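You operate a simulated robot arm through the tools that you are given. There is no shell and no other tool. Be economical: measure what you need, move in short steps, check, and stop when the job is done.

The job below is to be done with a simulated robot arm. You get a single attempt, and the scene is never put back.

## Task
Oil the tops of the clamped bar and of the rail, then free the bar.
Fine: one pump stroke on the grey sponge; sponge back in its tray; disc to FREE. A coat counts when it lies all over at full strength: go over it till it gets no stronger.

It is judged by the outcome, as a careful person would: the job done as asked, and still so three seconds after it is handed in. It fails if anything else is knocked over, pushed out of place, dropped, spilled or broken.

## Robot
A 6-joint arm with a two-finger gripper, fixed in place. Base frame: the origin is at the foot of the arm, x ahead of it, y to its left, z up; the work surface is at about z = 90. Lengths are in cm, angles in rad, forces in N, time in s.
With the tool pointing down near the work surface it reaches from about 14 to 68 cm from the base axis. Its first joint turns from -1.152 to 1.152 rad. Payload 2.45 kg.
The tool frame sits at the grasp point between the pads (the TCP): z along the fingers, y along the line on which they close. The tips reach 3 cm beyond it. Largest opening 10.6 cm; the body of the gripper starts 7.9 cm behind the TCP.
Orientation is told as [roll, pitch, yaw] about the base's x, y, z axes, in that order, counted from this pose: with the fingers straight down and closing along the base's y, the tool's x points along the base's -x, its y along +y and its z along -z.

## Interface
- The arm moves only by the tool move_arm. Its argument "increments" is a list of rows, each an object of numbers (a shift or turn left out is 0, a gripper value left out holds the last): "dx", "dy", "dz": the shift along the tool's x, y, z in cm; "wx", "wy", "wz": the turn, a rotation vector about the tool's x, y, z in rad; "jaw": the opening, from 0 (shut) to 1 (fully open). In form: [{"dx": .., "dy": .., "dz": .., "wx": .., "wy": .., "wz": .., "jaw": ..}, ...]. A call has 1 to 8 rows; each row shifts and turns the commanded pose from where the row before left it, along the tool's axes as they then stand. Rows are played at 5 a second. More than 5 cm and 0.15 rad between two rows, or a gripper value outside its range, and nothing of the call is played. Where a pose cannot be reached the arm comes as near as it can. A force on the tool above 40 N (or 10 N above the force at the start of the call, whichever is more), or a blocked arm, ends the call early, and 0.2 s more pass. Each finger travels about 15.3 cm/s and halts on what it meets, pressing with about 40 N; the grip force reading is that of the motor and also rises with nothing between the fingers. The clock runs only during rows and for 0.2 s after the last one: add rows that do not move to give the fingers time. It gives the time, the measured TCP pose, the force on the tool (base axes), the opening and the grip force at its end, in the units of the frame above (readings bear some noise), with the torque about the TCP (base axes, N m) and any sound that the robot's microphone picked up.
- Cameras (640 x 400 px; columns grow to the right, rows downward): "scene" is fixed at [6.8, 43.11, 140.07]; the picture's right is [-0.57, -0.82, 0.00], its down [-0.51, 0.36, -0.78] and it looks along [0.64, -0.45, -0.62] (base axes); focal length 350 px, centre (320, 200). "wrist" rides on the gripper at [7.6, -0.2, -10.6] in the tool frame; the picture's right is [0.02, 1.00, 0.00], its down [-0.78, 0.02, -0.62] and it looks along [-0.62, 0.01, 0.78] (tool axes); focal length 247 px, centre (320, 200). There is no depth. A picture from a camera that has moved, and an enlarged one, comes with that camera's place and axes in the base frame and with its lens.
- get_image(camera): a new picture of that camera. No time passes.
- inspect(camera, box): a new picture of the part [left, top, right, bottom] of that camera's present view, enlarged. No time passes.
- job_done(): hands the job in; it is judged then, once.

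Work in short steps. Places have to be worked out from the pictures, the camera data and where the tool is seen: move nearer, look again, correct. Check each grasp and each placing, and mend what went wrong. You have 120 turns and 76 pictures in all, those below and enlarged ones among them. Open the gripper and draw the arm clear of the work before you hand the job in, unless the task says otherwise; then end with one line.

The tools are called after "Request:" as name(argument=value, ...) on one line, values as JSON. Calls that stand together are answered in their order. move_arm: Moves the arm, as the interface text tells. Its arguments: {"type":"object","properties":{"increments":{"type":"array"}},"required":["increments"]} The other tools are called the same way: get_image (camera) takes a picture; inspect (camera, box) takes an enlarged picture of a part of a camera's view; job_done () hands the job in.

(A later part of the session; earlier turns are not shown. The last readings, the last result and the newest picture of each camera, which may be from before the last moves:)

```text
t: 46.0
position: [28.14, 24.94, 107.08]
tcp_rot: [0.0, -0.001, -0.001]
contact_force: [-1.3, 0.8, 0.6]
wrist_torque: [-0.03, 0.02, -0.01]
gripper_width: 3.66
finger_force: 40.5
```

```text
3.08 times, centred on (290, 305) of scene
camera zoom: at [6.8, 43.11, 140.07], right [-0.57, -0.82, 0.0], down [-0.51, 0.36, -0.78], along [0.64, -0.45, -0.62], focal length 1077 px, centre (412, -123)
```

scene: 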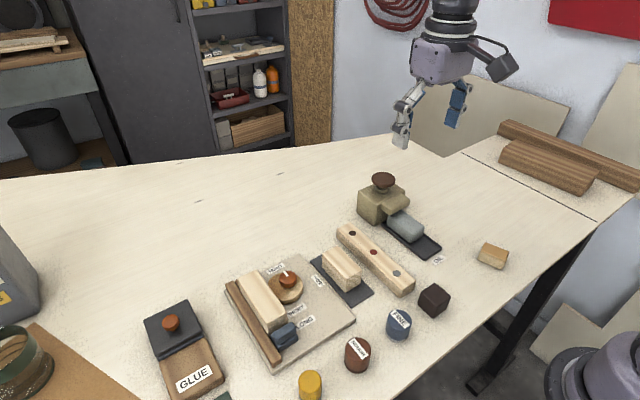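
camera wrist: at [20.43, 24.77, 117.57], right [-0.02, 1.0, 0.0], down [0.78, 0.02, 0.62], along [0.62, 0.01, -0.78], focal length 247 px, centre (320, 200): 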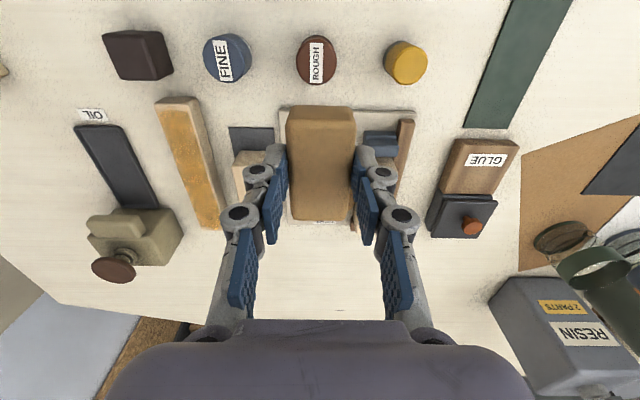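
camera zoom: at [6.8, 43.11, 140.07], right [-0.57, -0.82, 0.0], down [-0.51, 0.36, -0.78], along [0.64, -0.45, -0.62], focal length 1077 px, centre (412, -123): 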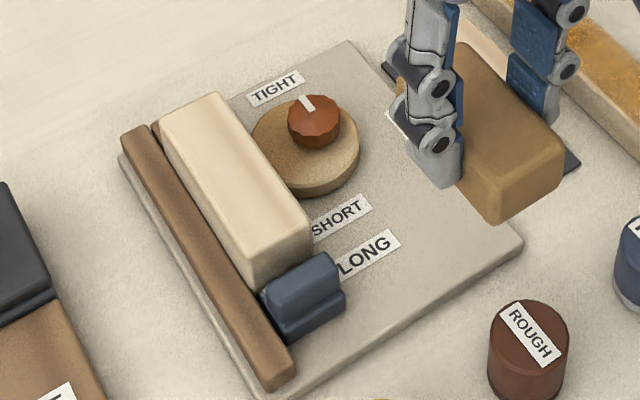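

Triangulating: the bar spans x ≈ 34.6–45.1, y ≈ 29.6–33, top ≈ 93.8; the disc knob top ≈ 94.4 at (40, 26), clear of my fingers; the blue stop is lower than the bar. I move above the bar and check the alignment.

Request:
move_arm(increments=[{"dx": -3, "dy": 2.1}, {"dx": -3, "dy": 2.1}, {"dx": -3, "dy": 2.1}, {"dz": 3}, {"dz": 3.5}, {}])

Request:
get_image(camera="wrist")

Request:
inspect(camera="scene", box=[210, 220, 370, 370])

```text
t: 47.4
position: [37.0, 31.21, 100.48]
tcp_rot: [-0.001, -0.001, 0.001]
contact_force: [0.7, -0.5, 0.0]
wrist_torque: [0.0, -0.05, -0.01]
gripper_width: 3.66
finger_force: 40.0
```

```text
35 pictures are left
camera wrist: at [29.34, 31.03, 111.01], right [-0.02, 1.0, 0.0], down [0.78, 0.02, 0.62], along [0.62, 0.01, -0.78], focal length 247 px, centre (320, 200)
```

wrist: 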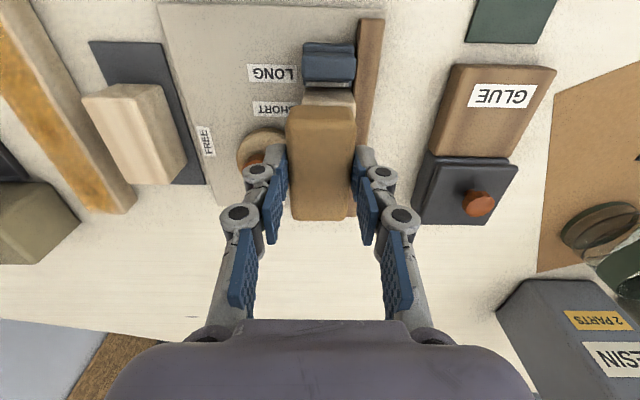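

```text
2.67 times, centred on (290, 295) of scene
camera zoom: at [6.8, 43.11, 140.07], right [-0.57, -0.82, 0.0], down [-0.51, 0.36, -0.78], along [0.64, -0.45, -0.62], focal length 933 px, centre (400, -53)
```

zoom: 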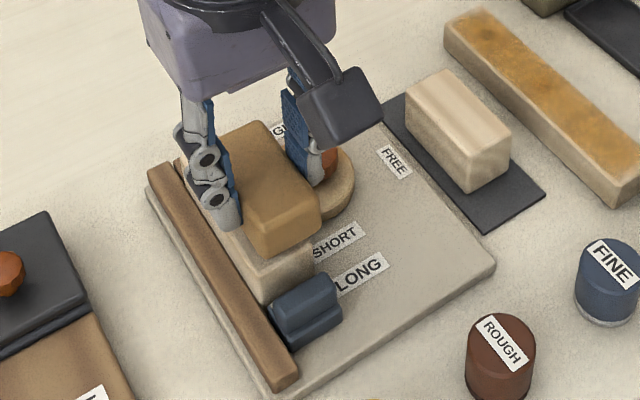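

The bar sits about 0.4 further left than the sponge (axis y ≈ 31.6). I correct and lower to contact.

Request:
move_arm(increments=[{"dy": 0.4, "dz": 1.2}, {"dz": 0.6}, {"dz": 0.2}, {"dz": 0.15}])

Request:
inspect(camera="scene", box=[210, 220, 370, 370])

```text
t: 48.4
position: [36.98, 31.54, 98.41]
tcp_rot: [0.002, -0.001, 0.0]
contact_force: [-0.2, 0.2, 29.7]
wrist_torque: [0.05, 0.09, 0.02]
gripper_width: 3.67
finger_force: 39.9
```

```text
2.67 times, centred on (290, 295) of scene
camera zoom: at [6.77, 43.08, 140.09], right [-0.57, -0.82, 0.0], down [-0.51, 0.36, -0.78], along [0.64, -0.45, -0.62], focal length 933 px, centre (400, -53)
```

zoom: 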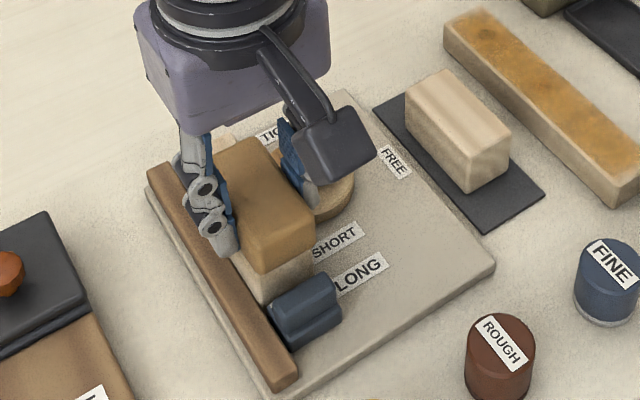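

Contact at z ≈ 98.4 with 30 N, aligned on the bar. I rub the near end briefly, then stroke up the length.

Request:
move_arm(increments=[{"dx": 1, "dz": -0.03}, {"dx": -1.5, "dy": 0.3}, {"dx": -1.5}, {"dx": -1.5}, {"dx": -1.5}, {"dx": -1.5}, {"dx": -1}])

Request:
inspect(camera="scene", box=[210, 220, 370, 370])

```text
t: 50.0
position: [44.59, 31.78, 98.39]
tcp_rot: [0.0, 0.0, 0.0]
contact_force: [-5.4, 0.2, 18.3]
wrist_torque: [-0.04, 0.63, -0.02]
gripper_width: 3.65
finger_force: 39.5
```

```text
2.67 times, centred on (290, 295) of scene
camera zoom: at [6.76, 43.09, 140.08], right [-0.57, -0.82, 0.0], down [-0.51, 0.36, -0.78], along [0.64, -0.45, -0.62], focal length 933 px, centre (400, -53)
```

zoom: 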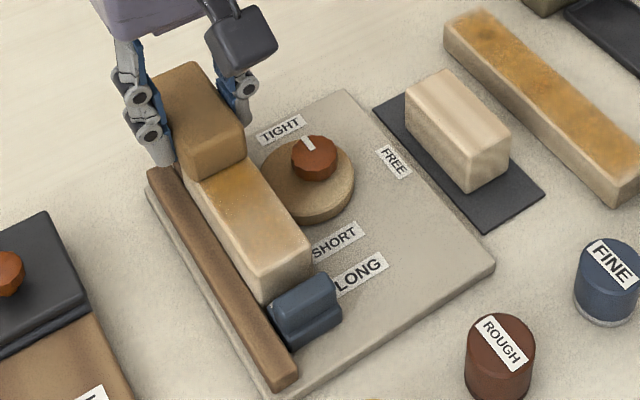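

Good coat starting, nothing disturbed. Back again on the right side.

Request:
move_arm(increments=[{"dx": 1, "dy": -0.6}, {"dx": 1.5}, {"dx": 1.5}, {"dx": 1.5}, {"dx": 1.5}, {"dx": 1.3}, {}])

Request:
move_arm(increments=[{"dx": -1.5, "dy": 0.3, "dz": 0.03}, {"dx": 1.5}, {"dx": -1.5, "dy": 0.3}, {"dx": 1.5, "dy": -0.3}, {"dx": -1.5}, {"dx": 1.5}])

Request:
move_arm(increments=[{"dx": -1.2, "dy": 0.3, "dz": 0.02}, {"dx": -1.5}, {"dx": -1.5}, {"dx": -1.5}, {"dx": -1.5}, {"dx": -1.1}])

Request:
inspect(camera="scene", box=[210, 220, 370, 370])

```text
t: 51.6
position: [36.26, 31.23, 98.43]
tcp_rot: [0.001, 0.0, 0.001]
contact_force: [4.0, -0.6, 13.7]
wrist_torque: [0.0, -0.23, 0.0]
gripper_width: 3.63
finger_force: 39.9
```

```text
t: 53.0
position: [36.36, 31.47, 98.36]
tcp_rot: [0.0, -0.004, 0.0]
contact_force: [6.9, -1.2, 15.6]
wrist_torque: [0.04, -0.1, 0.01]
gripper_width: 3.62
finger_force: 39.9
```

```text
t: 54.4
position: [44.53, 31.71, 98.34]
tcp_rot: [-0.002, -0.001, 0.0]
contact_force: [-6.1, 0.4, 16.3]
wrist_torque: [0.02, 0.52, -0.01]
gripper_width: 3.65
finger_force: 40.0
```

```text
2.67 times, centred on (290, 295) of scene
camera zoom: at [6.76, 43.09, 140.08], right [-0.57, -0.82, 0.0], down [-0.51, 0.36, -0.78], along [0.64, -0.45, -0.62], focal length 933 px, centre (400, -53)
```

zoom: 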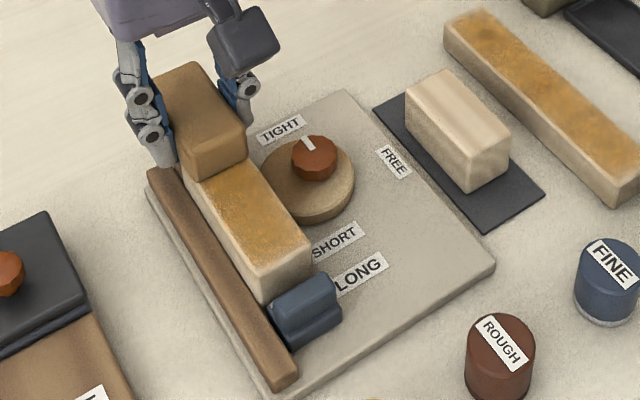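

Coat building well. Rub the far end, then return, reaching further over the near end.

Request:
move_arm(increments=[{"dx": 1.5}, {"dx": -1.5, "dy": -0.3}, {"dx": 1.5}, {"dx": -1.5, "dy": -0.3}, {"dx": 1.5}, {"dx": -1.5}])

Request:
move_arm(increments=[{"dx": 1.5, "dz": 0.02}, {"dx": 1.5}, {"dx": 1.5}, {"dx": 1.5}, {"dx": 1.5}, {"dx": 1.4}])

Request:
move_arm(increments=[{"dx": -1.5, "dy": 0.3, "dz": 0.02}, {"dx": 1.5}, {"dx": -1.5, "dy": 0.3}, {"dx": 1.5}, {"dx": -1.5, "dy": -0.3}, {"dx": 1.5}])

Request:
move_arm(increments=[{"dz": -2}, {"dz": -4}, {"dz": -2, "dx": 3}, {"dx": 4, "dy": -2}, {"dy": -4}, {}])

Request:
get_image(camera="wrist")

Request:
inspect(camera="scene", box=[220, 240, 340, 350])

```text
t: 55.8
position: [44.53, 31.12, 98.33]
tcp_rot: [0.0, 0.002, 0.001]
contact_force: [-5.0, -0.1, 11.0]
wrist_torque: [0.06, 0.3, 0.02]
gripper_width: 3.68
finger_force: 39.9
```

```text
t: 57.2
position: [35.76, 31.13, 98.19]
tcp_rot: [0.0, 0.0, -0.002]
contact_force: [5.3, 0.0, 11.2]
wrist_torque: [0.09, -0.29, 0.0]
gripper_width: 3.64
finger_force: 40.4
```

```text
t: 58.6
position: [35.75, 31.35, 98.29]
tcp_rot: [0.001, -0.002, -0.001]
contact_force: [4.0, -0.5, 10.3]
wrist_torque: [0.03, -0.19, 0.0]
gripper_width: 3.65
finger_force: 40.1
```

```text
t: 60.0
position: [28.6, 25.43, 106.37]
tcp_rot: [-0.001, 0.0, 0.0]
contact_force: [0.1, 0.1, -0.3]
wrist_torque: [-0.02, 0.04, 0.01]
gripper_width: 3.65
finger_force: 40.3
```

```text
30 pictures are left
camera wrist: at [20.97, 25.31, 116.97], right [-0.02, 1.0, 0.0], down [0.78, 0.02, 0.62], along [0.62, 0.01, -0.78], focal length 247 px, centre (320, 200)
```

wrist: 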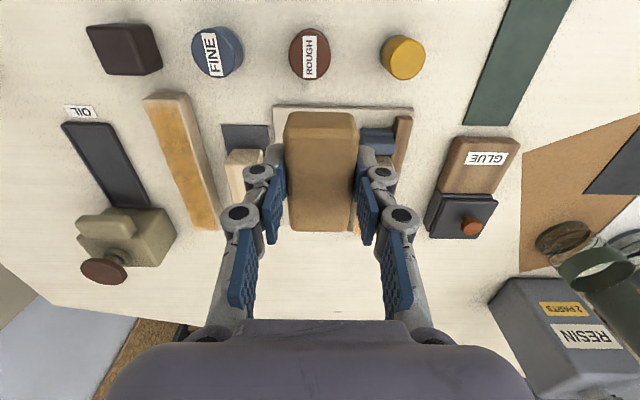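

```text
3.64 times, centred on (280, 295) of scene
camera zoom: at [6.8, 43.11, 140.07], right [-0.57, -0.82, 0.0], down [-0.51, 0.36, -0.78], along [0.64, -0.45, -0.62], focal length 1273 px, centre (466, -146)
```

zoom: 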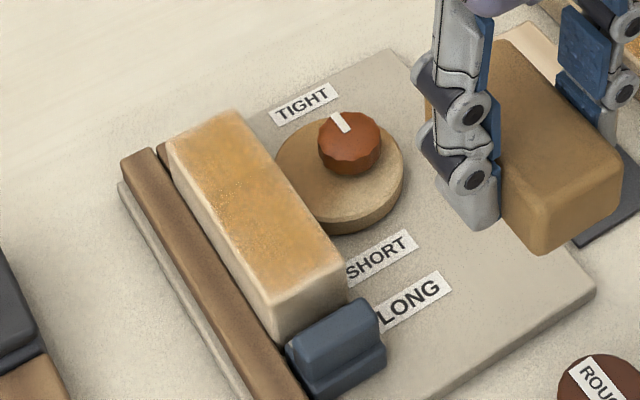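

The bar is coated, but the far end and rims look a bit lighter than the middle. I go over it again with wider side offsets and more overhang at the far end.

Request:
move_arm(increments=[{"dx": -3.6, "dy": 3.3}, {"dx": -3.6, "dy": 3.2}, {"dz": 4}, {"dz": 3.6}, {"dz": 0.3}, {"dz": 0.15}])

```text
t: 61.4
position: [35.92, 32.07, 98.12]
tcp_rot: [0.001, 0.001, 0.0]
contact_force: [-0.4, 0.1, 7.7]
wrist_torque: [0.0, -0.07, 0.01]
gripper_width: 3.62
finger_force: 40.7
```

Request:
move_arm(increments=[{"dx": -1.2, "dz": 0.05}, {"dx": -1.5}, {"dx": -1.5}, {"dx": -1.5}, {"dx": -1.5}, {"dx": -1.3}, {"dx": -1.2}])

Request:
move_arm(increments=[{"dx": 1.8, "dy": -0.4}, {"dx": -1.8, "dz": 0.03}, {"dx": 1.8, "dy": -0.5}, {"dx": -1.8}, {"dx": 1.8, "dy": 0.4}, {"dx": -1.8}])

Request:
move_arm(increments=[{"dx": 1.3, "dy": -0.4}, {"dx": 1.5}, {"dx": 1.5}, {"dx": 1.5}, {"dx": 1.5}, {"dx": 1.3}, {"dx": 1.2}])

Request:
inspect(camera="scene", box=[220, 240, 340, 350])

```text
t: 63.0
position: [45.61, 31.89, 98.21]
tcp_rot: [0.0, 0.0, -0.001]
contact_force: [-7.6, 0.4, 22.3]
wrist_torque: [-0.06, 0.76, 0.0]
gripper_width: 3.67
finger_force: 40.1
```

```text
t: 64.4
position: [45.35, 31.67, 98.2]
tcp_rot: [-0.002, 0.005, 0.002]
contact_force: [-8.2, -0.7, 20.5]
wrist_torque: [-0.03, 0.61, -0.04]
gripper_width: 3.65
finger_force: 40.2
```

```text
t: 66.0
position: [35.72, 31.12, 98.19]
tcp_rot: [0.0, 0.0, 0.0]
contact_force: [2.6, -0.1, 10.4]
wrist_torque: [0.01, -0.46, 0.01]
gripper_width: 3.64
finger_force: 40.1
```

```text
3.64 times, centred on (280, 295) of scene
camera zoom: at [6.8, 43.1, 140.08], right [-0.57, -0.82, 0.0], down [-0.51, 0.36, -0.78], along [0.64, -0.45, -0.62], focal length 1273 px, centre (466, -146)
```

zoom: 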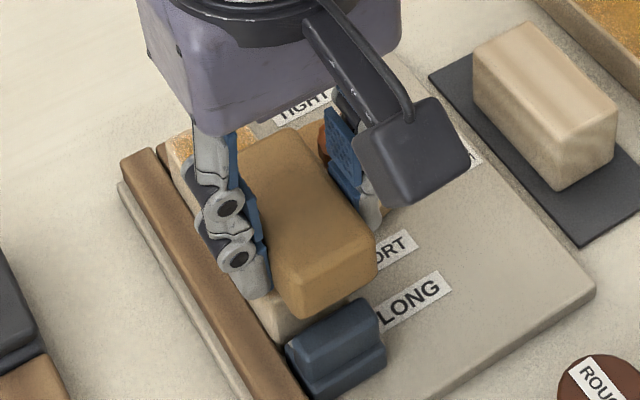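

Now the near end with short rubs, one more full pass, then lift clear and compare.

Request:
move_arm(increments=[{"dx": -1.5, "dy": 0.4, "dz": 0.02}, {"dx": 1.5}, {"dx": -1.5, "dy": 0.4}, {"dx": 1.5}, {"dx": -1.5, "dy": -0.4}, {"dx": 1.7}])

Request:
move_arm(increments=[{"dx": -1.5, "dz": 0.02}, {"dx": -1.5}, {"dx": -1.5}, {"dx": -1.5}, {"dx": -1.5}, {"dx": -1.3}, {"dx": -1.2}])

Request:
move_arm(increments=[{"dz": -3}, {"dz": -4}, {"dz": -1, "dx": 3}, {"dx": 4, "dy": -2}, {"dx": 4, "dy": -2}, {"dx": 3, "dy": -3}, {"dx": 3, "dy": -3}, {}])

Request:
inspect(camera="scene", box=[220, 240, 340, 350])

Request:
get_image(camera="wrist")

```text
t: 67.4
position: [35.66, 31.46, 98.11]
tcp_rot: [-0.001, -0.001, 0.0]
contact_force: [3.5, -0.7, 7.2]
wrist_torque: [0.01, -0.28, -0.06]
gripper_width: 3.65
finger_force: 39.8
```

```text
t: 69.0
position: [45.53, 31.57, 98.17]
tcp_rot: [-0.001, 0.002, -0.002]
contact_force: [-0.9, 0.0, 5.0]
wrist_torque: [0.0, 0.18, 0.01]
gripper_width: 3.63
finger_force: 40.2
```

```text
t: 70.8
position: [28.36, 21.54, 106.21]
tcp_rot: [0.0, 0.0, 0.0]
contact_force: [0.8, 0.3, -1.0]
wrist_torque: [-0.01, 0.03, -0.01]
gripper_width: 3.66
finger_force: 39.8
```

```text
3.64 times, centred on (280, 295) of scene
camera zoom: at [6.8, 43.11, 140.07], right [-0.57, -0.82, 0.0], down [-0.51, 0.36, -0.78], along [0.64, -0.45, -0.62], focal length 1273 px, centre (466, -146)
```

zoom: 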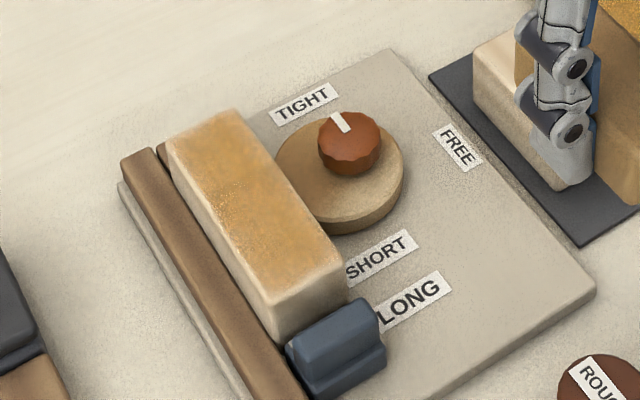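

```text
26 pictures are left
camera wrist: at [20.8, 21.43, 116.7], right [-0.02, 1.0, 0.0], down [0.78, 0.02, 0.62], along [0.62, 0.01, -0.78], focal length 247 px, centre (320, 200)
```

wrist: 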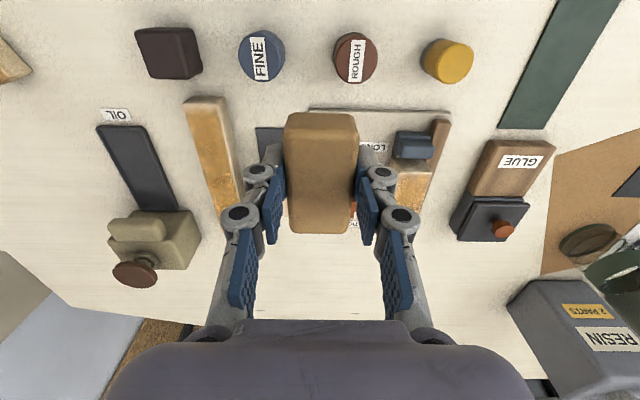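

The bar's coat is even and barely changed from the last passes, so it is saturated. I check the rail closely once more.

Request:
inspect(camera="wrist", box=[170, 85, 260, 215])

Request:
inspect(camera="scene", box=[310, 200, 430, 310])

Request:
inspect(camera="wrist", box=[380, 110, 460, 210])

```text
3.08 times, centred on (215, 150) of wrist
camera zoom: at [20.8, 21.43, 116.7], right [-0.02, 1.0, 0.0], down [0.78, 0.02, 0.62], along [0.62, 0.01, -0.78], focal length 760 px, centre (643, 354)
```

zoom: 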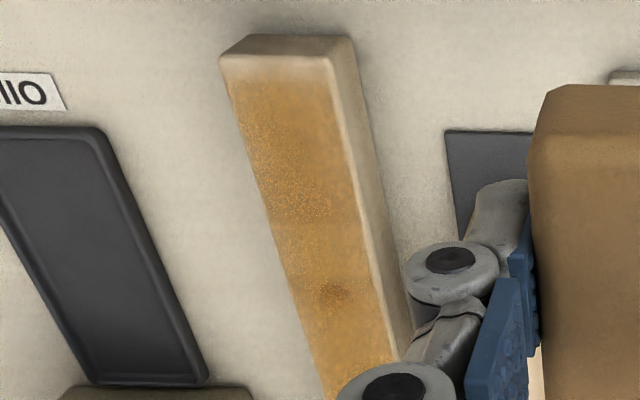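

```text
3.64 times, centred on (370, 255) of scene
camera zoom: at [6.8, 43.11, 140.07], right [-0.57, -0.82, 0.0], down [-0.51, 0.36, -0.78], along [0.64, -0.45, -0.62], focal length 1273 px, centre (138, 0)
```

zoom: 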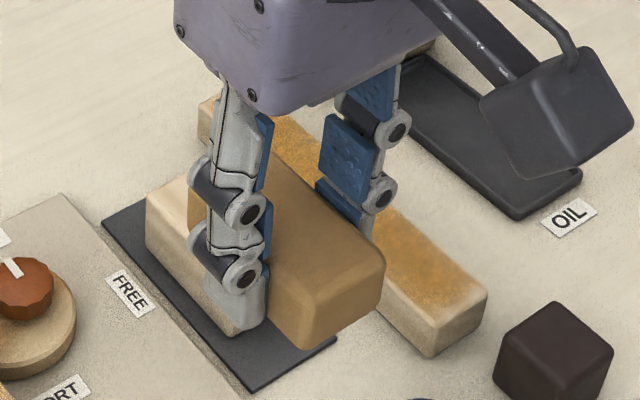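

```text
4.00 times, centred on (420, 160) of wrist
camera zoom: at [20.8, 21.43, 116.7], right [-0.02, 1.0, 0.0], down [0.78, 0.02, 0.62], along [0.62, 0.01, -0.78], focal length 988 px, centre (-80, 360)
```

zoom: 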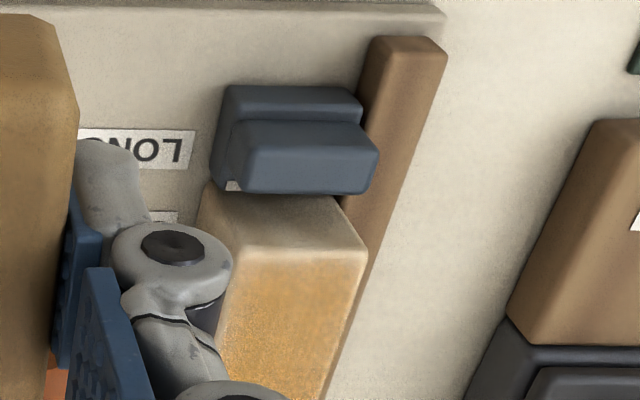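

The rail's near-end half centimetre is still a touch weaker. I give the rail one more going-over with firm contact, beginning at that end.

Request:
move_arm(increments=[{"dx": -0.7, "dy": -4}, {"dx": -0.7, "dy": -4}, {"dy": -3.3}, {"dz": 4}, {"dz": 4.4}, {"dz": 0.4}, {"dz": 0.15}])

```text
t: 72.4
position: [29.84, 10.1, 97.23]
tcp_rot: [0.002, 0.001, 0.0]
contact_force: [0.4, -0.3, -0.5]
wrist_torque: [0.01, 0.0, 0.02]
gripper_width: 3.66
finger_force: 39.8
```

Request:
move_arm(increments=[{"dz": 0.15}, {"dz": 0.12}])

```text
t: 73.0
position: [29.92, 10.33, 96.93]
tcp_rot: [0.0, -0.001, -0.001]
contact_force: [-0.6, 1.1, -0.1]
wrist_torque: [0.0, -0.03, 0.05]
gripper_width: 3.66
finger_force: 39.6
```

Request:
move_arm(increments=[{"dz": 0.1}, {"dz": 0.08}])

```text
t: 73.6
position: [29.87, 10.21, 96.69]
tcp_rot: [0.0, 0.0, 0.0]
contact_force: [-0.1, 0.3, -0.4]
wrist_torque: [0.0, -0.02, -0.01]
gripper_width: 3.64
finger_force: 40.0
```

No contact yet at 96.7, lower than before; I look before going further.

Request:
inspect(camera="scene", box=[310, 190, 450, 320])

```text
3.08 times, centred on (380, 255) of scene
camera zoom: at [6.8, 43.11, 140.07], right [-0.57, -0.82, 0.0], down [-0.51, 0.36, -0.78], along [0.64, -0.45, -0.62], focal length 1077 px, centre (135, 31)
```

zoom: 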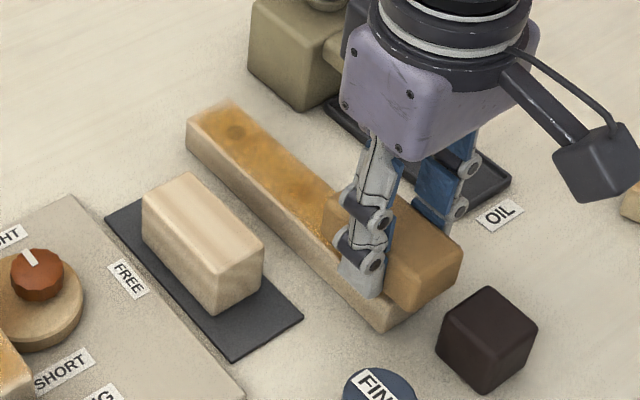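

Sponge still held; it has ridden up a little in the grip. The tips still have about 0.9 cm clearance, so I go on down gently.

Request:
move_arm(increments=[{"dz": 0.08}, {"dz": 0.08}])

```text
t: 74.2
position: [30.02, 10.26, 96.53]
tcp_rot: [-0.002, 0.0, 0.0]
contact_force: [0.7, -0.4, -0.2]
wrist_torque: [-0.03, 0.01, 0.0]
gripper_width: 3.65
finger_force: 39.4
```

Request:
move_arm(increments=[{"dz": 0.1}, {"dz": 0.1}])

Request:
get_image(camera="wrist")

```text
t: 74.8
position: [29.95, 10.22, 96.39]
tcp_rot: [-0.001, 0.0, -0.002]
contact_force: [-0.2, 0.3, -0.8]
wrist_torque: [-0.02, -0.01, 0.01]
gripper_width: 3.64
finger_force: 40.0
```

```text
21 pictures are left
camera wrist: at [22.31, 10.07, 106.92], right [-0.02, 1.0, 0.0], down [0.78, 0.02, 0.62], along [0.62, 0.01, -0.78], focal length 247 px, centre (320, 200)
```

wrist: 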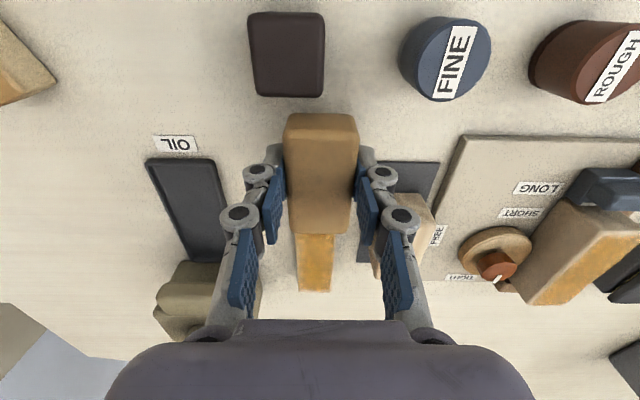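

The sponge has also shifted slightly forward in the grip. It should be close to contact; two more small steps.

Request:
move_arm(increments=[{"dz": 0.1}, {"dz": 0.1}])

Request:
inspect(camera="scene", box=[350, 220, 430, 300])

```text
t: 75.4
position: [30.08, 10.12, 96.15]
tcp_rot: [0.001, -0.001, -0.001]
contact_force: [1.6, -0.3, -0.3]
wrist_torque: [0.0, 0.0, 0.0]
gripper_width: 3.63
finger_force: 40.0
```

```text
5.00 times, centred on (390, 260) of scene
camera zoom: at [6.8, 43.11, 140.07], right [-0.57, -0.82, 0.0], down [-0.51, 0.36, -0.78], along [0.64, -0.45, -0.62], focal length 1750 px, centre (-30, -100)
```

zoom: 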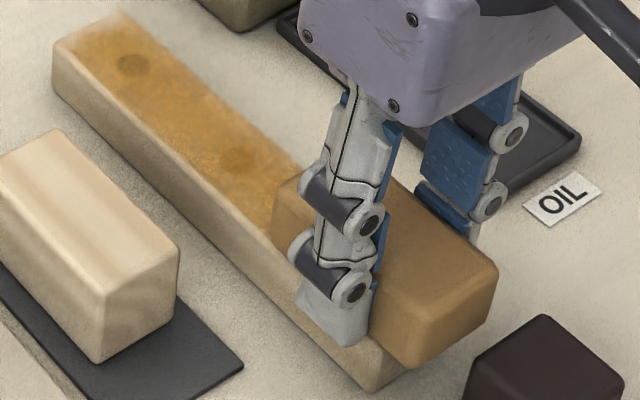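

The sponge has ridden up until the fingertips are nearly flush with its bottom. I take it to its tray to regrip it properly.

Request:
move_arm(increments=[{"dz": -4.5}, {"dz": -4.5}, {"dx": -2, "dy": -4}, {"dx": -2, "dy": -4}, {"dx": -1.4, "dy": -2.7}, {"dz": 4.5}, {"dz": 3}, {}])

Request:
get_image(camera="wrist")

Request:
inspect(camera="scene", box=[350, 150, 470, 280])

```text
t: 77.2
position: [35.29, -0.61, 97.66]
tcp_rot: [0.0, 0.0, 0.0]
contact_force: [0.4, -0.9, -0.7]
wrist_torque: [0.01, 0.02, -0.04]
gripper_width: 3.65
finger_force: 40.1
```

```text
19 pictures are left
camera wrist: at [27.66, -0.73, 108.22], right [-0.02, 1.0, 0.0], down [0.78, 0.02, 0.62], along [0.62, 0.01, -0.78], focal length 247 px, centre (320, 200)
```

wrist: 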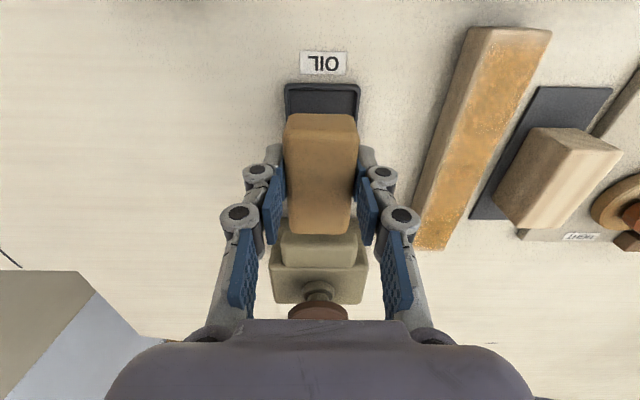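

```text
3.08 times, centred on (410, 215) of scene
camera zoom: at [6.8, 43.11, 140.07], right [-0.57, -0.82, 0.0], down [-0.51, 0.36, -0.78], along [0.64, -0.45, -0.62], focal length 1077 px, centre (43, 154)
```

zoom: 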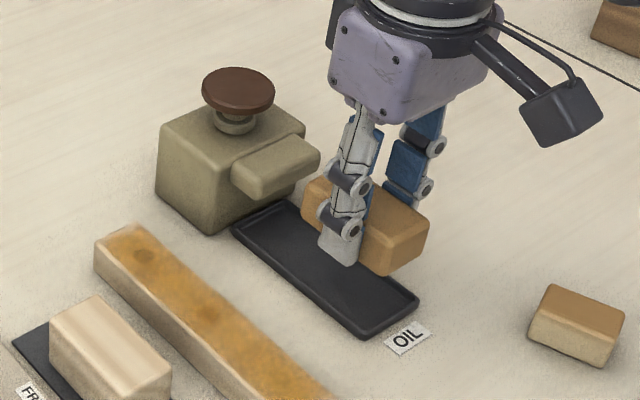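

The sponge is over the tray and clear of the spout. Lower gently until contact.

Request:
move_arm(increments=[{"dz": 1.5}, {"dz": 1}, {"dz": 0.4}, {"dz": 0.2}])

```text
t: 78.2
position: [35.34, -0.57, 94.62]
tcp_rot: [0.001, -0.001, 0.0]
contact_force: [0.4, 0.1, -0.3]
wrist_torque: [0.05, -0.02, 0.01]
gripper_width: 3.66
finger_force: 40.0
```

Request:
move_arm(increments=[{"dz": 0.15}, {"dz": 0.15}])

Request:
inspect(camera="scene", box=[380, 190, 460, 270])

```text
t: 78.8
position: [35.41, -0.41, 94.23]
tcp_rot: [-0.002, 0.002, 0.0]
contact_force: [0.2, 0.3, -0.2]
wrist_torque: [0.0, -0.03, 0.03]
gripper_width: 3.66
finger_force: 40.2
```

```text
5.00 times, centred on (420, 230) of scene
camera zoom: at [6.8, 43.11, 140.07], right [-0.57, -0.82, 0.0], down [-0.51, 0.36, -0.78], along [0.64, -0.45, -0.62], focal length 1750 px, centre (-180, 50)
```

zoom: 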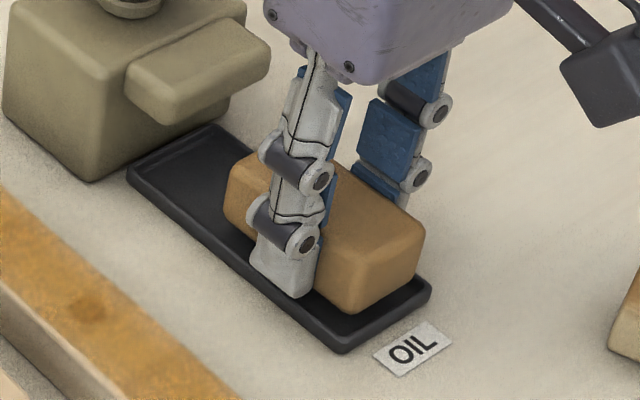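

The sponge hovers a few mm above the tray floor with finger tips above the rim. I open slightly, letting it settle, raise 1 cm, centre on it and regrip higher up.

Request:
move_arm(increments=[{"dz": 0.08}, {"jaw": 0.42}, {}, {"dz": -1, "jaw": 0.55}, {"dx": -0.7}, {}])

Request:
get_image(camera="wrist")

```text
t: 80.2
position: [36.08, -0.5, 95.18]
tcp_rot: [0.0, 0.002, -0.001]
contact_force: [0.1, -0.9, 0.0]
wrist_torque: [-0.04, 0.01, -0.01]
gripper_width: 5.83
finger_force: 0.1
```

```text
16 pictures are left
camera wrist: at [28.4, -0.6, 105.74], right [-0.02, 1.0, 0.0], down [0.78, 0.02, 0.62], along [0.62, 0.01, -0.78], focal length 247 px, centre (320, 200)
```

wrist: 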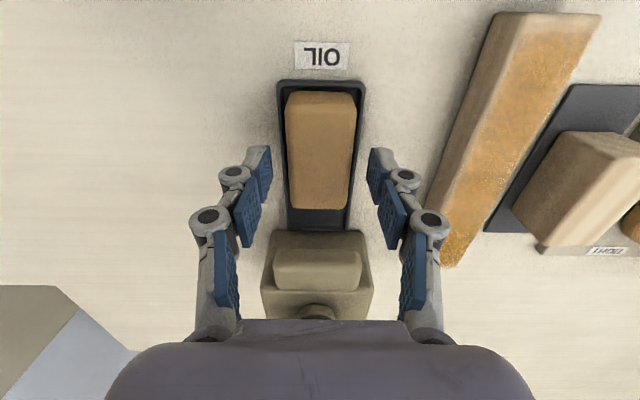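

The sponge lies flat in the tray, centred at x ≈ 35.7. I regrip there at the original height and lift.

Request:
move_arm(increments=[{"dx": 0.4}, {"jaw": 0}, {}, {"dz": -1}, {"dz": -4}, {"dz": -4}])

Request:
move_arm(increments=[{"dx": 2, "dy": 4}, {"dx": 2, "dy": 4}, {"dx": 1.7, "dy": 2.6}, {"dz": 4}, {"dz": 2}, {"dz": 0.5}, {}])

Request:
get_image(camera="wrist")

```text
t: 81.6
position: [35.7, -0.45, 104.21]
tcp_rot: [-0.001, 0.0, 0.001]
contact_force: [0.9, 0.0, -0.4]
wrist_torque: [0.0, -0.01, 0.02]
gripper_width: 3.67
finger_force: 39.7
```

```text
t: 83.2
position: [29.87, 10.08, 97.68]
tcp_rot: [-0.001, 0.0, 0.001]
contact_force: [-0.1, -0.3, -0.6]
wrist_torque: [0.03, 0.01, -0.01]
gripper_width: 3.65
finger_force: 40.0
```

```text
15 pictures are left
camera wrist: at [22.23, 10.02, 108.22], right [-0.02, 1.0, 0.0], down [0.78, 0.02, 0.62], along [0.62, 0.01, -0.78], focal length 247 px, centre (320, 200)
```

wrist: 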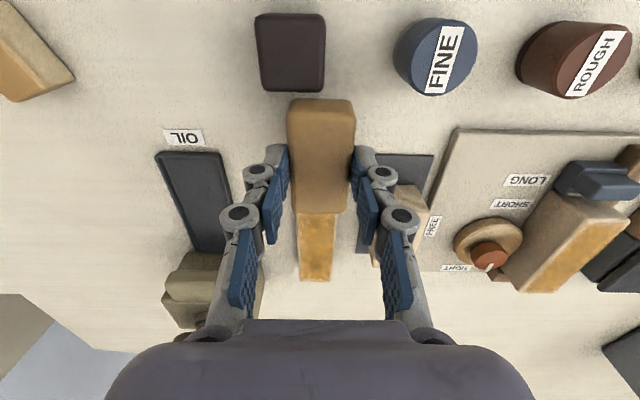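

Well regripped; it now reaches a bit further to the front, so I shift 0.3 away from the cube and find contact.

Request:
move_arm(increments=[{"dx": -0.3, "dz": 0.15}, {"dz": 0.12}, {"dz": 0.1}])

```text
t: 84.0
position: [30.27, 10.21, 97.35]
tcp_rot: [0.002, 0.0, 0.001]
contact_force: [-4.3, -0.3, 26.7]
wrist_torque: [-0.06, -0.16, 0.0]
gripper_width: 3.67
finger_force: 40.3
```

Contact at 27 N. I rub the near end and then make full strokes on both sides.

Request:
move_arm(increments=[{"dx": -1.5, "dz": -0.05}, {"dx": 1.5, "dy": -0.4}, {"dx": -1.5}, {"dx": 1.5, "dy": -0.4}, {"dx": -1.5}, {"dx": 1.5}, {"dx": -1.5, "dy": 0.4}, {"dx": 1.5}])

Request:
move_arm(increments=[{"dx": -2.2, "dy": 0.4, "dz": 0.03}, {"dx": -2.2}, {"dx": -2.2}, {"dx": -2.2}, {"dx": -2.2}, {"dx": -2.2}, {"dx": -2.2}])

Request:
move_arm(increments=[{"dx": 1.5, "dy": -0.4, "dz": 0.03}, {"dx": -1.7}, {"dx": 1.5, "dy": -0.4}, {"dx": -1.5}, {"dx": 1.5}, {"dx": -1.5}])

Request:
move_arm(increments=[{"dx": 2.2, "dz": 0.03}, {"dx": 2.2}, {"dx": 2.2}, {"dx": 2.2}, {"dx": 2.2}, {"dx": 2.2}, {"dx": 2.2}])

```text
t: 85.8
position: [30.34, 9.59, 97.25]
tcp_rot: [-0.001, -0.003, 0.0]
contact_force: [2.8, -0.5, 6.5]
wrist_torque: [-0.04, -0.06, 0.01]
gripper_width: 3.67
finger_force: 39.9
```

```text
t: 87.4
position: [45.68, 10.15, 97.23]
tcp_rot: [0.0, 0.002, 0.0]
contact_force: [-7.0, 0.3, 20.8]
wrist_torque: [-0.02, 0.57, -0.02]
gripper_width: 3.67
finger_force: 40.2
```

```text
t: 88.8
position: [45.89, 9.29, 97.29]
tcp_rot: [0.0, -0.001, -0.001]
contact_force: [-3.2, 0.1, 9.4]
wrist_torque: [-0.04, 0.18, -0.04]
gripper_width: 3.68
finger_force: 40.4
```

```text
t: 90.4
position: [30.5, 9.27, 97.35]
tcp_rot: [-0.002, 0.001, 0.001]
contact_force: [0.6, -0.1, 2.2]
wrist_torque: [-0.03, -0.14, 0.0]
gripper_width: 3.66
finger_force: 39.8
```

One last rub of the near end, firmer, then lift aside and inspect the rail.

Request:
move_arm(increments=[{"dx": 0.3, "dy": 0.4, "dz": 0.08}, {"dx": -1.5}, {"dx": 1.5, "dy": 0.4}, {"dx": -1.5}, {"dx": 1.5, "dy": -0.3}, {"dx": -1.5}, {"dx": 1.5}])

Request:
move_arm(increments=[{"dz": -3}, {"dz": -4}, {"dz": -1, "dy": -3}, {"dy": -4}, {"dy": -3, "dx": -3}, {"dx": -2.5}, {}])

Request:
inspect(camera="scene", box=[310, 200, 430, 310])

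Request:
get_image(camera="wrist")

```text
t: 92.0
position: [30.23, 9.75, 97.1]
tcp_rot: [-0.001, -0.004, 0.0]
contact_force: [5.6, 0.0, 15.6]
wrist_torque: [0.0, -0.02, 0.02]
gripper_width: 3.66
finger_force: 40.3
```

```text
t: 93.6
position: [35.84, -0.12, 105.32]
tcp_rot: [0.0, 0.0, 0.001]
contact_force: [0.2, 0.4, 0.5]
wrist_torque: [0.01, -0.02, 0.02]
gripper_width: 3.64
finger_force: 40.3
```

```text
3.64 times, centred on (370, 255) of scene
camera zoom: at [6.8, 43.11, 140.07], right [-0.57, -0.82, 0.0], down [-0.51, 0.36, -0.78], along [0.64, -0.45, -0.62], focal length 1273 px, centre (138, 0)
```

zoom: 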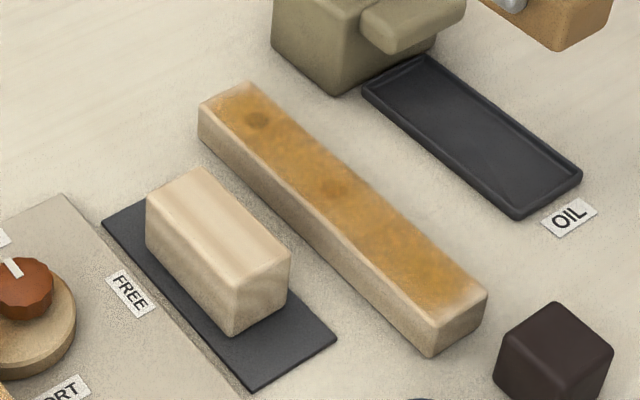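

```text
13 pictures are left
camera wrist: at [28.15, -0.37, 115.8], right [-0.02, 1.0, 0.0], down [0.78, 0.02, 0.62], along [0.62, 0.01, -0.78], focal length 247 px, centre (320, 200)
```

wrist: 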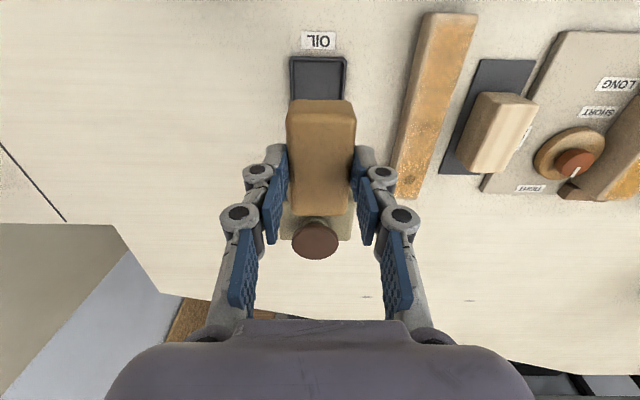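

The rail is now uniformly deep amber. The bar looked a bit paler than that, so I give it another firm going-over before putting the sponge away.

Request:
move_arm(increments=[{"dy": 4.8}, {"dy": 4.8}, {"dy": 4.8}, {"dy": 4.8}, {"dy": 4.8}, {"dy": 4.8}, {"dy": 2.6}, {}])

Request:
move_arm(increments=[{"dz": 3}, {"dz": 3}, {"dz": 0.3}, {"dz": 0.15}, {"dz": 0.1}, {"dz": 0.1}])

```text
t: 95.4
position: [35.72, 31.23, 105.15]
tcp_rot: [0.001, -0.001, 0.0]
contact_force: [-0.2, -0.5, 0.0]
wrist_torque: [0.02, 0.01, -0.02]
gripper_width: 3.66
finger_force: 39.9
```

```text
t: 96.8
position: [35.64, 31.28, 98.59]
tcp_rot: [0.002, 0.001, 0.001]
contact_force: [0.3, 3.0, 29.9]
wrist_torque: [0.15, -0.01, -0.02]
gripper_width: 3.68
finger_force: 40.4
```

Contact at 30 N. I run passes on the right, middle and left with rubs at both ends.

Request:
move_arm(increments=[{"dx": -1.5, "dz": -0.03}, {"dx": 1.5, "dy": 0.3}, {"dx": -1.5}, {"dx": 1.5, "dy": 0.3}, {"dx": -1.5}, {"dx": 1.5, "dy": 0.2}, {"dx": -1.5}, {"dx": 1.5}])

Request:
move_arm(increments=[{"dx": -1.7, "dz": 0.03}, {"dx": -1.7}, {"dx": -1.7}, {"dx": -1.7}, {"dx": -1.7}, {"dx": -1.5}])

Request:
move_arm(increments=[{"dx": 1.7, "dy": -0.4, "dz": 0.03}, {"dx": -1.7}, {"dx": 1.7, "dy": -0.4}, {"dx": -1.7}, {"dx": 1.7}, {"dx": -1.7}])

Request:
move_arm(increments=[{"dx": 1.7, "dz": 0.03}, {"dx": 1.7}, {"dx": 1.7}, {"dx": 1.7}, {"dx": 1.7}, {"dx": 1.5}])

Request:
move_arm(increments=[{"dx": -1.7, "dy": 0.4, "dz": 0.05}, {"dx": -1.7}, {"dx": -1.7}, {"dx": -1.7}, {"dx": -1.7}, {"dx": -1.5}])

Request:
move_arm(increments=[{"dx": 1.7, "dz": 0.04, "dy": 0.3}, {"dx": 1.7}, {"dx": 1.7}, {"dx": 1.7}, {"dx": 1.7}, {"dx": 1.5}])

```text
t: 98.6
position: [35.88, 32.01, 98.45]
tcp_rot: [0.001, -0.004, -0.001]
contact_force: [9.9, -0.3, 27.3]
wrist_torque: [-0.04, -0.13, 0.04]
gripper_width: 3.64
finger_force: 40.0
```

```text
t: 100.0
position: [45.83, 31.89, 98.57]
tcp_rot: [0.002, -0.002, 0.0]
contact_force: [-2.1, -0.6, 6.2]
wrist_torque: [0.0, 0.24, 0.02]
gripper_width: 3.66
finger_force: 40.2
```

```text
t: 101.4
position: [45.73, 31.05, 98.48]
tcp_rot: [0.0, 0.001, -0.001]
contact_force: [-1.8, 0.5, 2.9]
wrist_torque: [0.02, 0.12, 0.02]
gripper_width: 3.69
finger_force: 40.1
```

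```text
t: 102.8
position: [35.61, 31.16, 98.46]
tcp_rot: [-0.001, 0.0, 0.003]
contact_force: [0.0, 0.9, 0.5]
wrist_torque: [-0.02, 0.03, -0.02]
gripper_width: 3.64
finger_force: 39.8
```

```text
t: 104.2
position: [45.51, 31.51, 98.34]
tcp_rot: [0.0, 0.002, 0.0]
contact_force: [-7.4, 0.5, 20.8]
wrist_torque: [0.0, 0.82, 0.02]
gripper_width: 3.63
finger_force: 40.3
```

```text
t: 105.6
position: [35.66, 31.9, 98.32]
tcp_rot: [0.0, -0.001, -0.001]
contact_force: [8.4, -0.6, 25.1]
wrist_torque: [-0.01, -0.72, 0.01]
gripper_width: 3.62
finger_force: 40.5
```

One more right-side pass with this firmer pressure, then I lift and inspect.

Request:
move_arm(increments=[{"dx": -1.7, "dy": -0.7}, {"dx": -1.7}, {"dx": -1.7}, {"dx": -1.7}, {"dx": -1.7}, {"dx": -1.5}, {"dx": 1.5}, {"dx": -1.5}])

Request:
move_arm(increments=[{"dz": -3}, {"dz": -4}, {"dz": -1, "dy": -3}, {"dy": -4.5}, {"dy": -4.5}, {"dy": -4}, {}])

Request:
inspect(camera="scene", box=[230, 240, 430, 350])

```text
t: 107.4
position: [45.68, 31.22, 98.51]
tcp_rot: [0.0, 0.001, 0.0]
contact_force: [-0.1, -0.1, 0.6]
wrist_torque: [-0.03, 0.03, -0.02]
gripper_width: 3.64
finger_force: 39.9
```

```text
t: 109.0
position: [45.66, 15.36, 106.38]
tcp_rot: [0.001, 0.0, 0.001]
contact_force: [0.4, -1.1, -0.3]
wrist_torque: [0.01, -0.01, 0.01]
gripper_width: 3.65
finger_force: 39.6
```

```text
3.20 times, centred on (330, 295) of scene
camera zoom: at [6.8, 43.11, 140.07], right [-0.57, -0.82, 0.0], down [-0.51, 0.36, -0.78], along [0.64, -0.45, -0.62], focal length 1120 px, centre (288, -104)
```

zoom: 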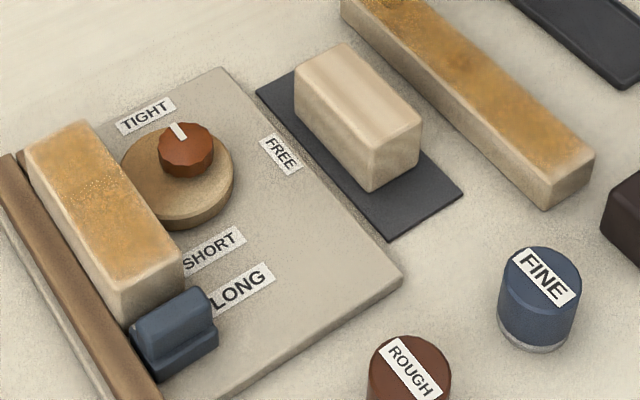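

Both coats are now alike and full. I carry the sponge back over its tray.

Request:
move_arm(increments=[{"dx": 3, "dy": -4}, {"dx": 3, "dy": -4}, {"dx": 3.4, "dy": -4}, {"dy": -3.9}, {"dz": 4}, {"dz": 4}, {}])

Request:
get_image(camera="wrist")

```text
refused: row 3 steps farther than a row can; nothing moved
```

```text
11 pictures are left
camera wrist: at [37.92, 15.11, 116.89], right [-0.02, 1.0, 0.0], down [0.78, 0.02, 0.62], along [0.62, 0.01, -0.78], focal length 247 px, centre (320, 200)
```

wrist: 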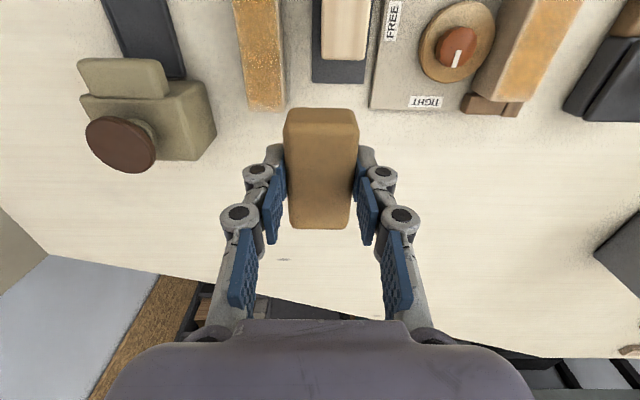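

One row was too long; same move in shorter rows. The sponge sits ≈ 0.5 ahead of the grip, so I aim the TCP at x ≈ 35.7.

Request:
move_arm(increments=[{"dx": 2.5, "dy": -4}, {"dx": 2.5, "dy": -4}, {"dx": 2.5, "dy": -4}, {"dx": 2.4, "dy": -3.85}, {"dz": 4}, {"dz": 4}, {"dz": 1.5}, {}])

Request:
get_image(camera="wrist")

```text
t: 110.8
position: [35.71, -0.58, 96.94]
tcp_rot: [-0.001, 0.0, -0.001]
contact_force: [-0.1, 0.4, 0.3]
wrist_torque: [-0.03, -0.03, 0.01]
gripper_width: 3.66
finger_force: 40.4
```

```text
10 pictures are left
camera wrist: at [28.03, -0.81, 107.4], right [-0.02, 1.0, 0.0], down [0.78, 0.02, 0.62], along [0.62, 0.01, -0.78], focal length 247 px, centre (320, 200)
```

wrist: 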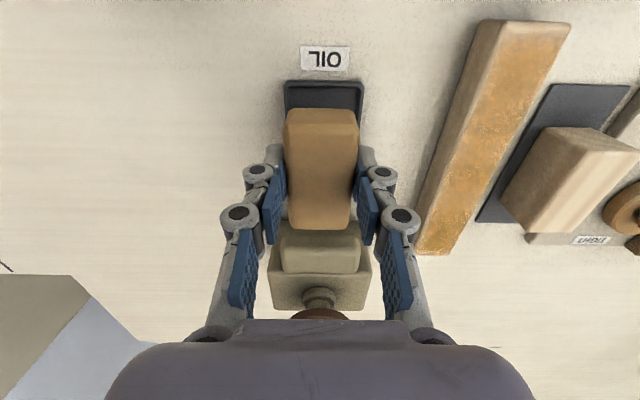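

Positioned over the tray as before. I lower till contact (expected TCP ≈ 94.3–95).

Request:
move_arm(increments=[{"dy": 0.1, "dz": 1.5}, {"dz": 0.4}, {"dz": 0.2}, {"dz": 0.2}])

```text
t: 111.8
position: [35.73, -0.46, 94.52]
tcp_rot: [-0.001, 0.001, 0.0]
contact_force: [0.0, 0.5, -0.5]
wrist_torque: [0.0, 0.0, 0.01]
gripper_width: 3.64
finger_force: 39.7
```

As before I go a little lower (tips stay above the rim), release, and rise straight up.

Request:
move_arm(increments=[{"dz": 0.2}, {"dz": 0.1}, {"jaw": 0.42}, {}, {"dz": -1, "jaw": 0.55}, {"dz": -4}, {"dz": -4}, {}])

Request:
get_image(camera="wrist")

```text
t: 113.6
position: [35.77, -0.44, 103.36]
tcp_rot: [0.0, 0.001, -0.001]
contact_force: [0.2, 0.4, 0.4]
wrist_torque: [0.01, -0.03, -0.01]
gripper_width: 5.84
finger_force: 0.1
```

```text
9 pictures are left
camera wrist: at [28.11, -0.62, 113.93], right [-0.02, 1.0, 0.0], down [0.78, 0.02, 0.62], along [0.62, 0.01, -0.78], focal length 247 px, centre (320, 200)
```

wrist: 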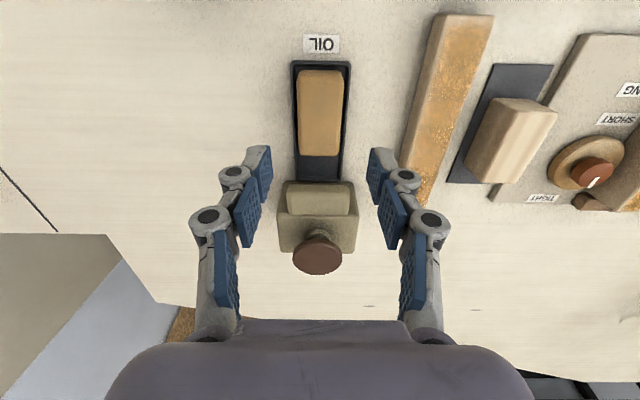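

The sponge lies flat in its tray. Now the disc: knob at about (40, 26, top 94.4), pointer toward +x (TIGHT), FREE toward -y, i.e. a clockwise quarter turn. I move above it.

Request:
move_arm(increments=[{"dx": -0.7, "dy": 4.4, "dz": -0.5, "jaw": 0.4}, {"dx": -0.7, "dy": 4.4}, {"dx": -0.7, "dy": 4.4}, {"dx": -0.7, "dy": 4.4}, {"dx": -0.7, "dy": 4.4}, {"dx": -0.7, "dy": 4.4}, {"dz": 3.5}, {}])

Request:
get_image(camera="wrist")

```text
t: 115.4
position: [39.99, 25.96, 100.2]
tcp_rot: [0.001, 0.0, -0.001]
contact_force: [0.4, 0.8, 0.0]
wrist_torque: [-0.01, 0.0, 0.02]
gripper_width: 4.23
finger_force: 0.1
```

```text
8 pictures are left
camera wrist: at [32.29, 25.77, 110.84], right [-0.02, 1.0, 0.0], down [0.78, 0.02, 0.62], along [0.62, 0.01, -0.78], focal length 247 px, centre (320, 200)
```

wrist: 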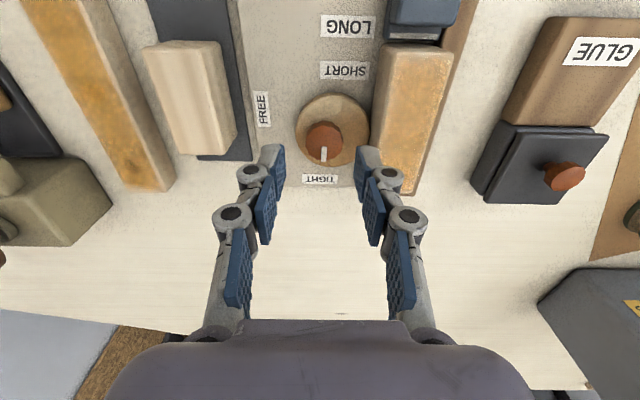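

Refined knob centre: (39.7, 26.2), radius ≈ 1.3; the bar edge is at y ≈ 29.7. I narrow the jaws a bit, align and lower so that the tips reach about z 93.1 beside the knob.

Request:
move_arm(increments=[{"dx": 0.3, "dy": 0.22, "jaw": 0.335}, {"dz": 2}, {"dz": 1.2}, {"dz": 0.5}, {"dz": 0.3}])

Request:
inspect(camera="scene", box=[250, 220, 350, 310])

```text
t: 116.6
position: [39.72, 25.99, 96.25]
tcp_rot: [0.0, -0.001, 0.0]
contact_force: [-0.6, -0.6, -0.4]
wrist_torque: [0.01, 0.04, 0.0]
gripper_width: 3.53
finger_force: 0.1
```

```text
4.44 times, centred on (300, 265) of scene
camera zoom: at [6.8, 43.11, 140.07], right [-0.57, -0.82, 0.0], down [-0.51, 0.36, -0.78], along [0.64, -0.45, -0.62], focal length 1555 px, centre (409, -89)
```

zoom: 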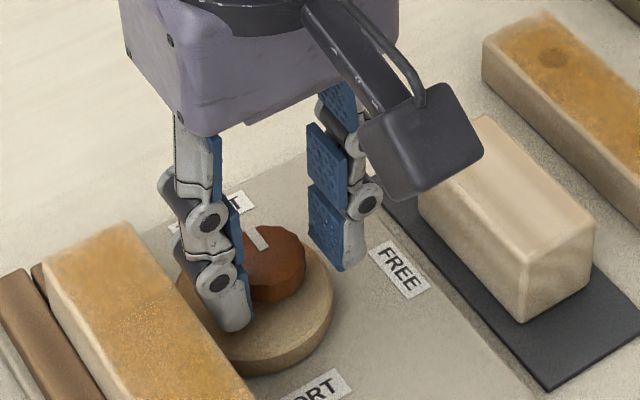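

The fingers straddle the knob. I close on it and read the forces.

Request:
move_arm(increments=[{"jaw": 0.2}, {"jaw": 0}, {}])

```text
t: 117.4
position: [39.69, 26.21, 96.3]
tcp_rot: [0.002, -0.001, 0.001]
contact_force: [2.3, 12.8, 0.8]
wrist_torque: [0.45, 0.01, 0.11]
gripper_width: 2.71
finger_force: 44.5
```

Gripped at 2.71; a 13 N side force says the knob is slightly further in +y. I shift 0.1 that way, then begin turning clockwise.

Request:
move_arm(increments=[{"dy": 0.1}, {}])

```text
t: 118.0
position: [39.69, 26.3, 96.33]
tcp_rot: [0.0, 0.0, 0.0]
contact_force: [3.0, 11.0, 9.4]
wrist_torque: [0.56, -0.12, 0.08]
gripper_width: 2.69
finger_force: 45.4
```

Request:
move_arm(increments=[{"dy": 0.12, "dz": -0.03}, {}])

```text
t: 118.6
position: [39.59, 26.3, 96.39]
tcp_rot: [-0.004, 0.001, 0.001]
contact_force: [-1.2, 4.5, 5.0]
wrist_torque: [0.17, -0.78, 0.02]
gripper_width: 2.7
finger_force: 45.2
```

Side force is down to 4.5 N. I turn the first 0.3 rad and watch.

Request:
move_arm(increments=[{"dy": 0.04, "wz": 0.1}, {"wz": 0.1}, {"wz": 0.1}])

```text
t: 119.4
position: [39.74, 26.48, 96.37]
tcp_rot: [0.003, -0.002, -0.302]
contact_force: [3.5, 13.0, 4.8]
wrist_torque: [0.23, 0.11, 0.13]
gripper_width: 2.66
finger_force: 44.9
```

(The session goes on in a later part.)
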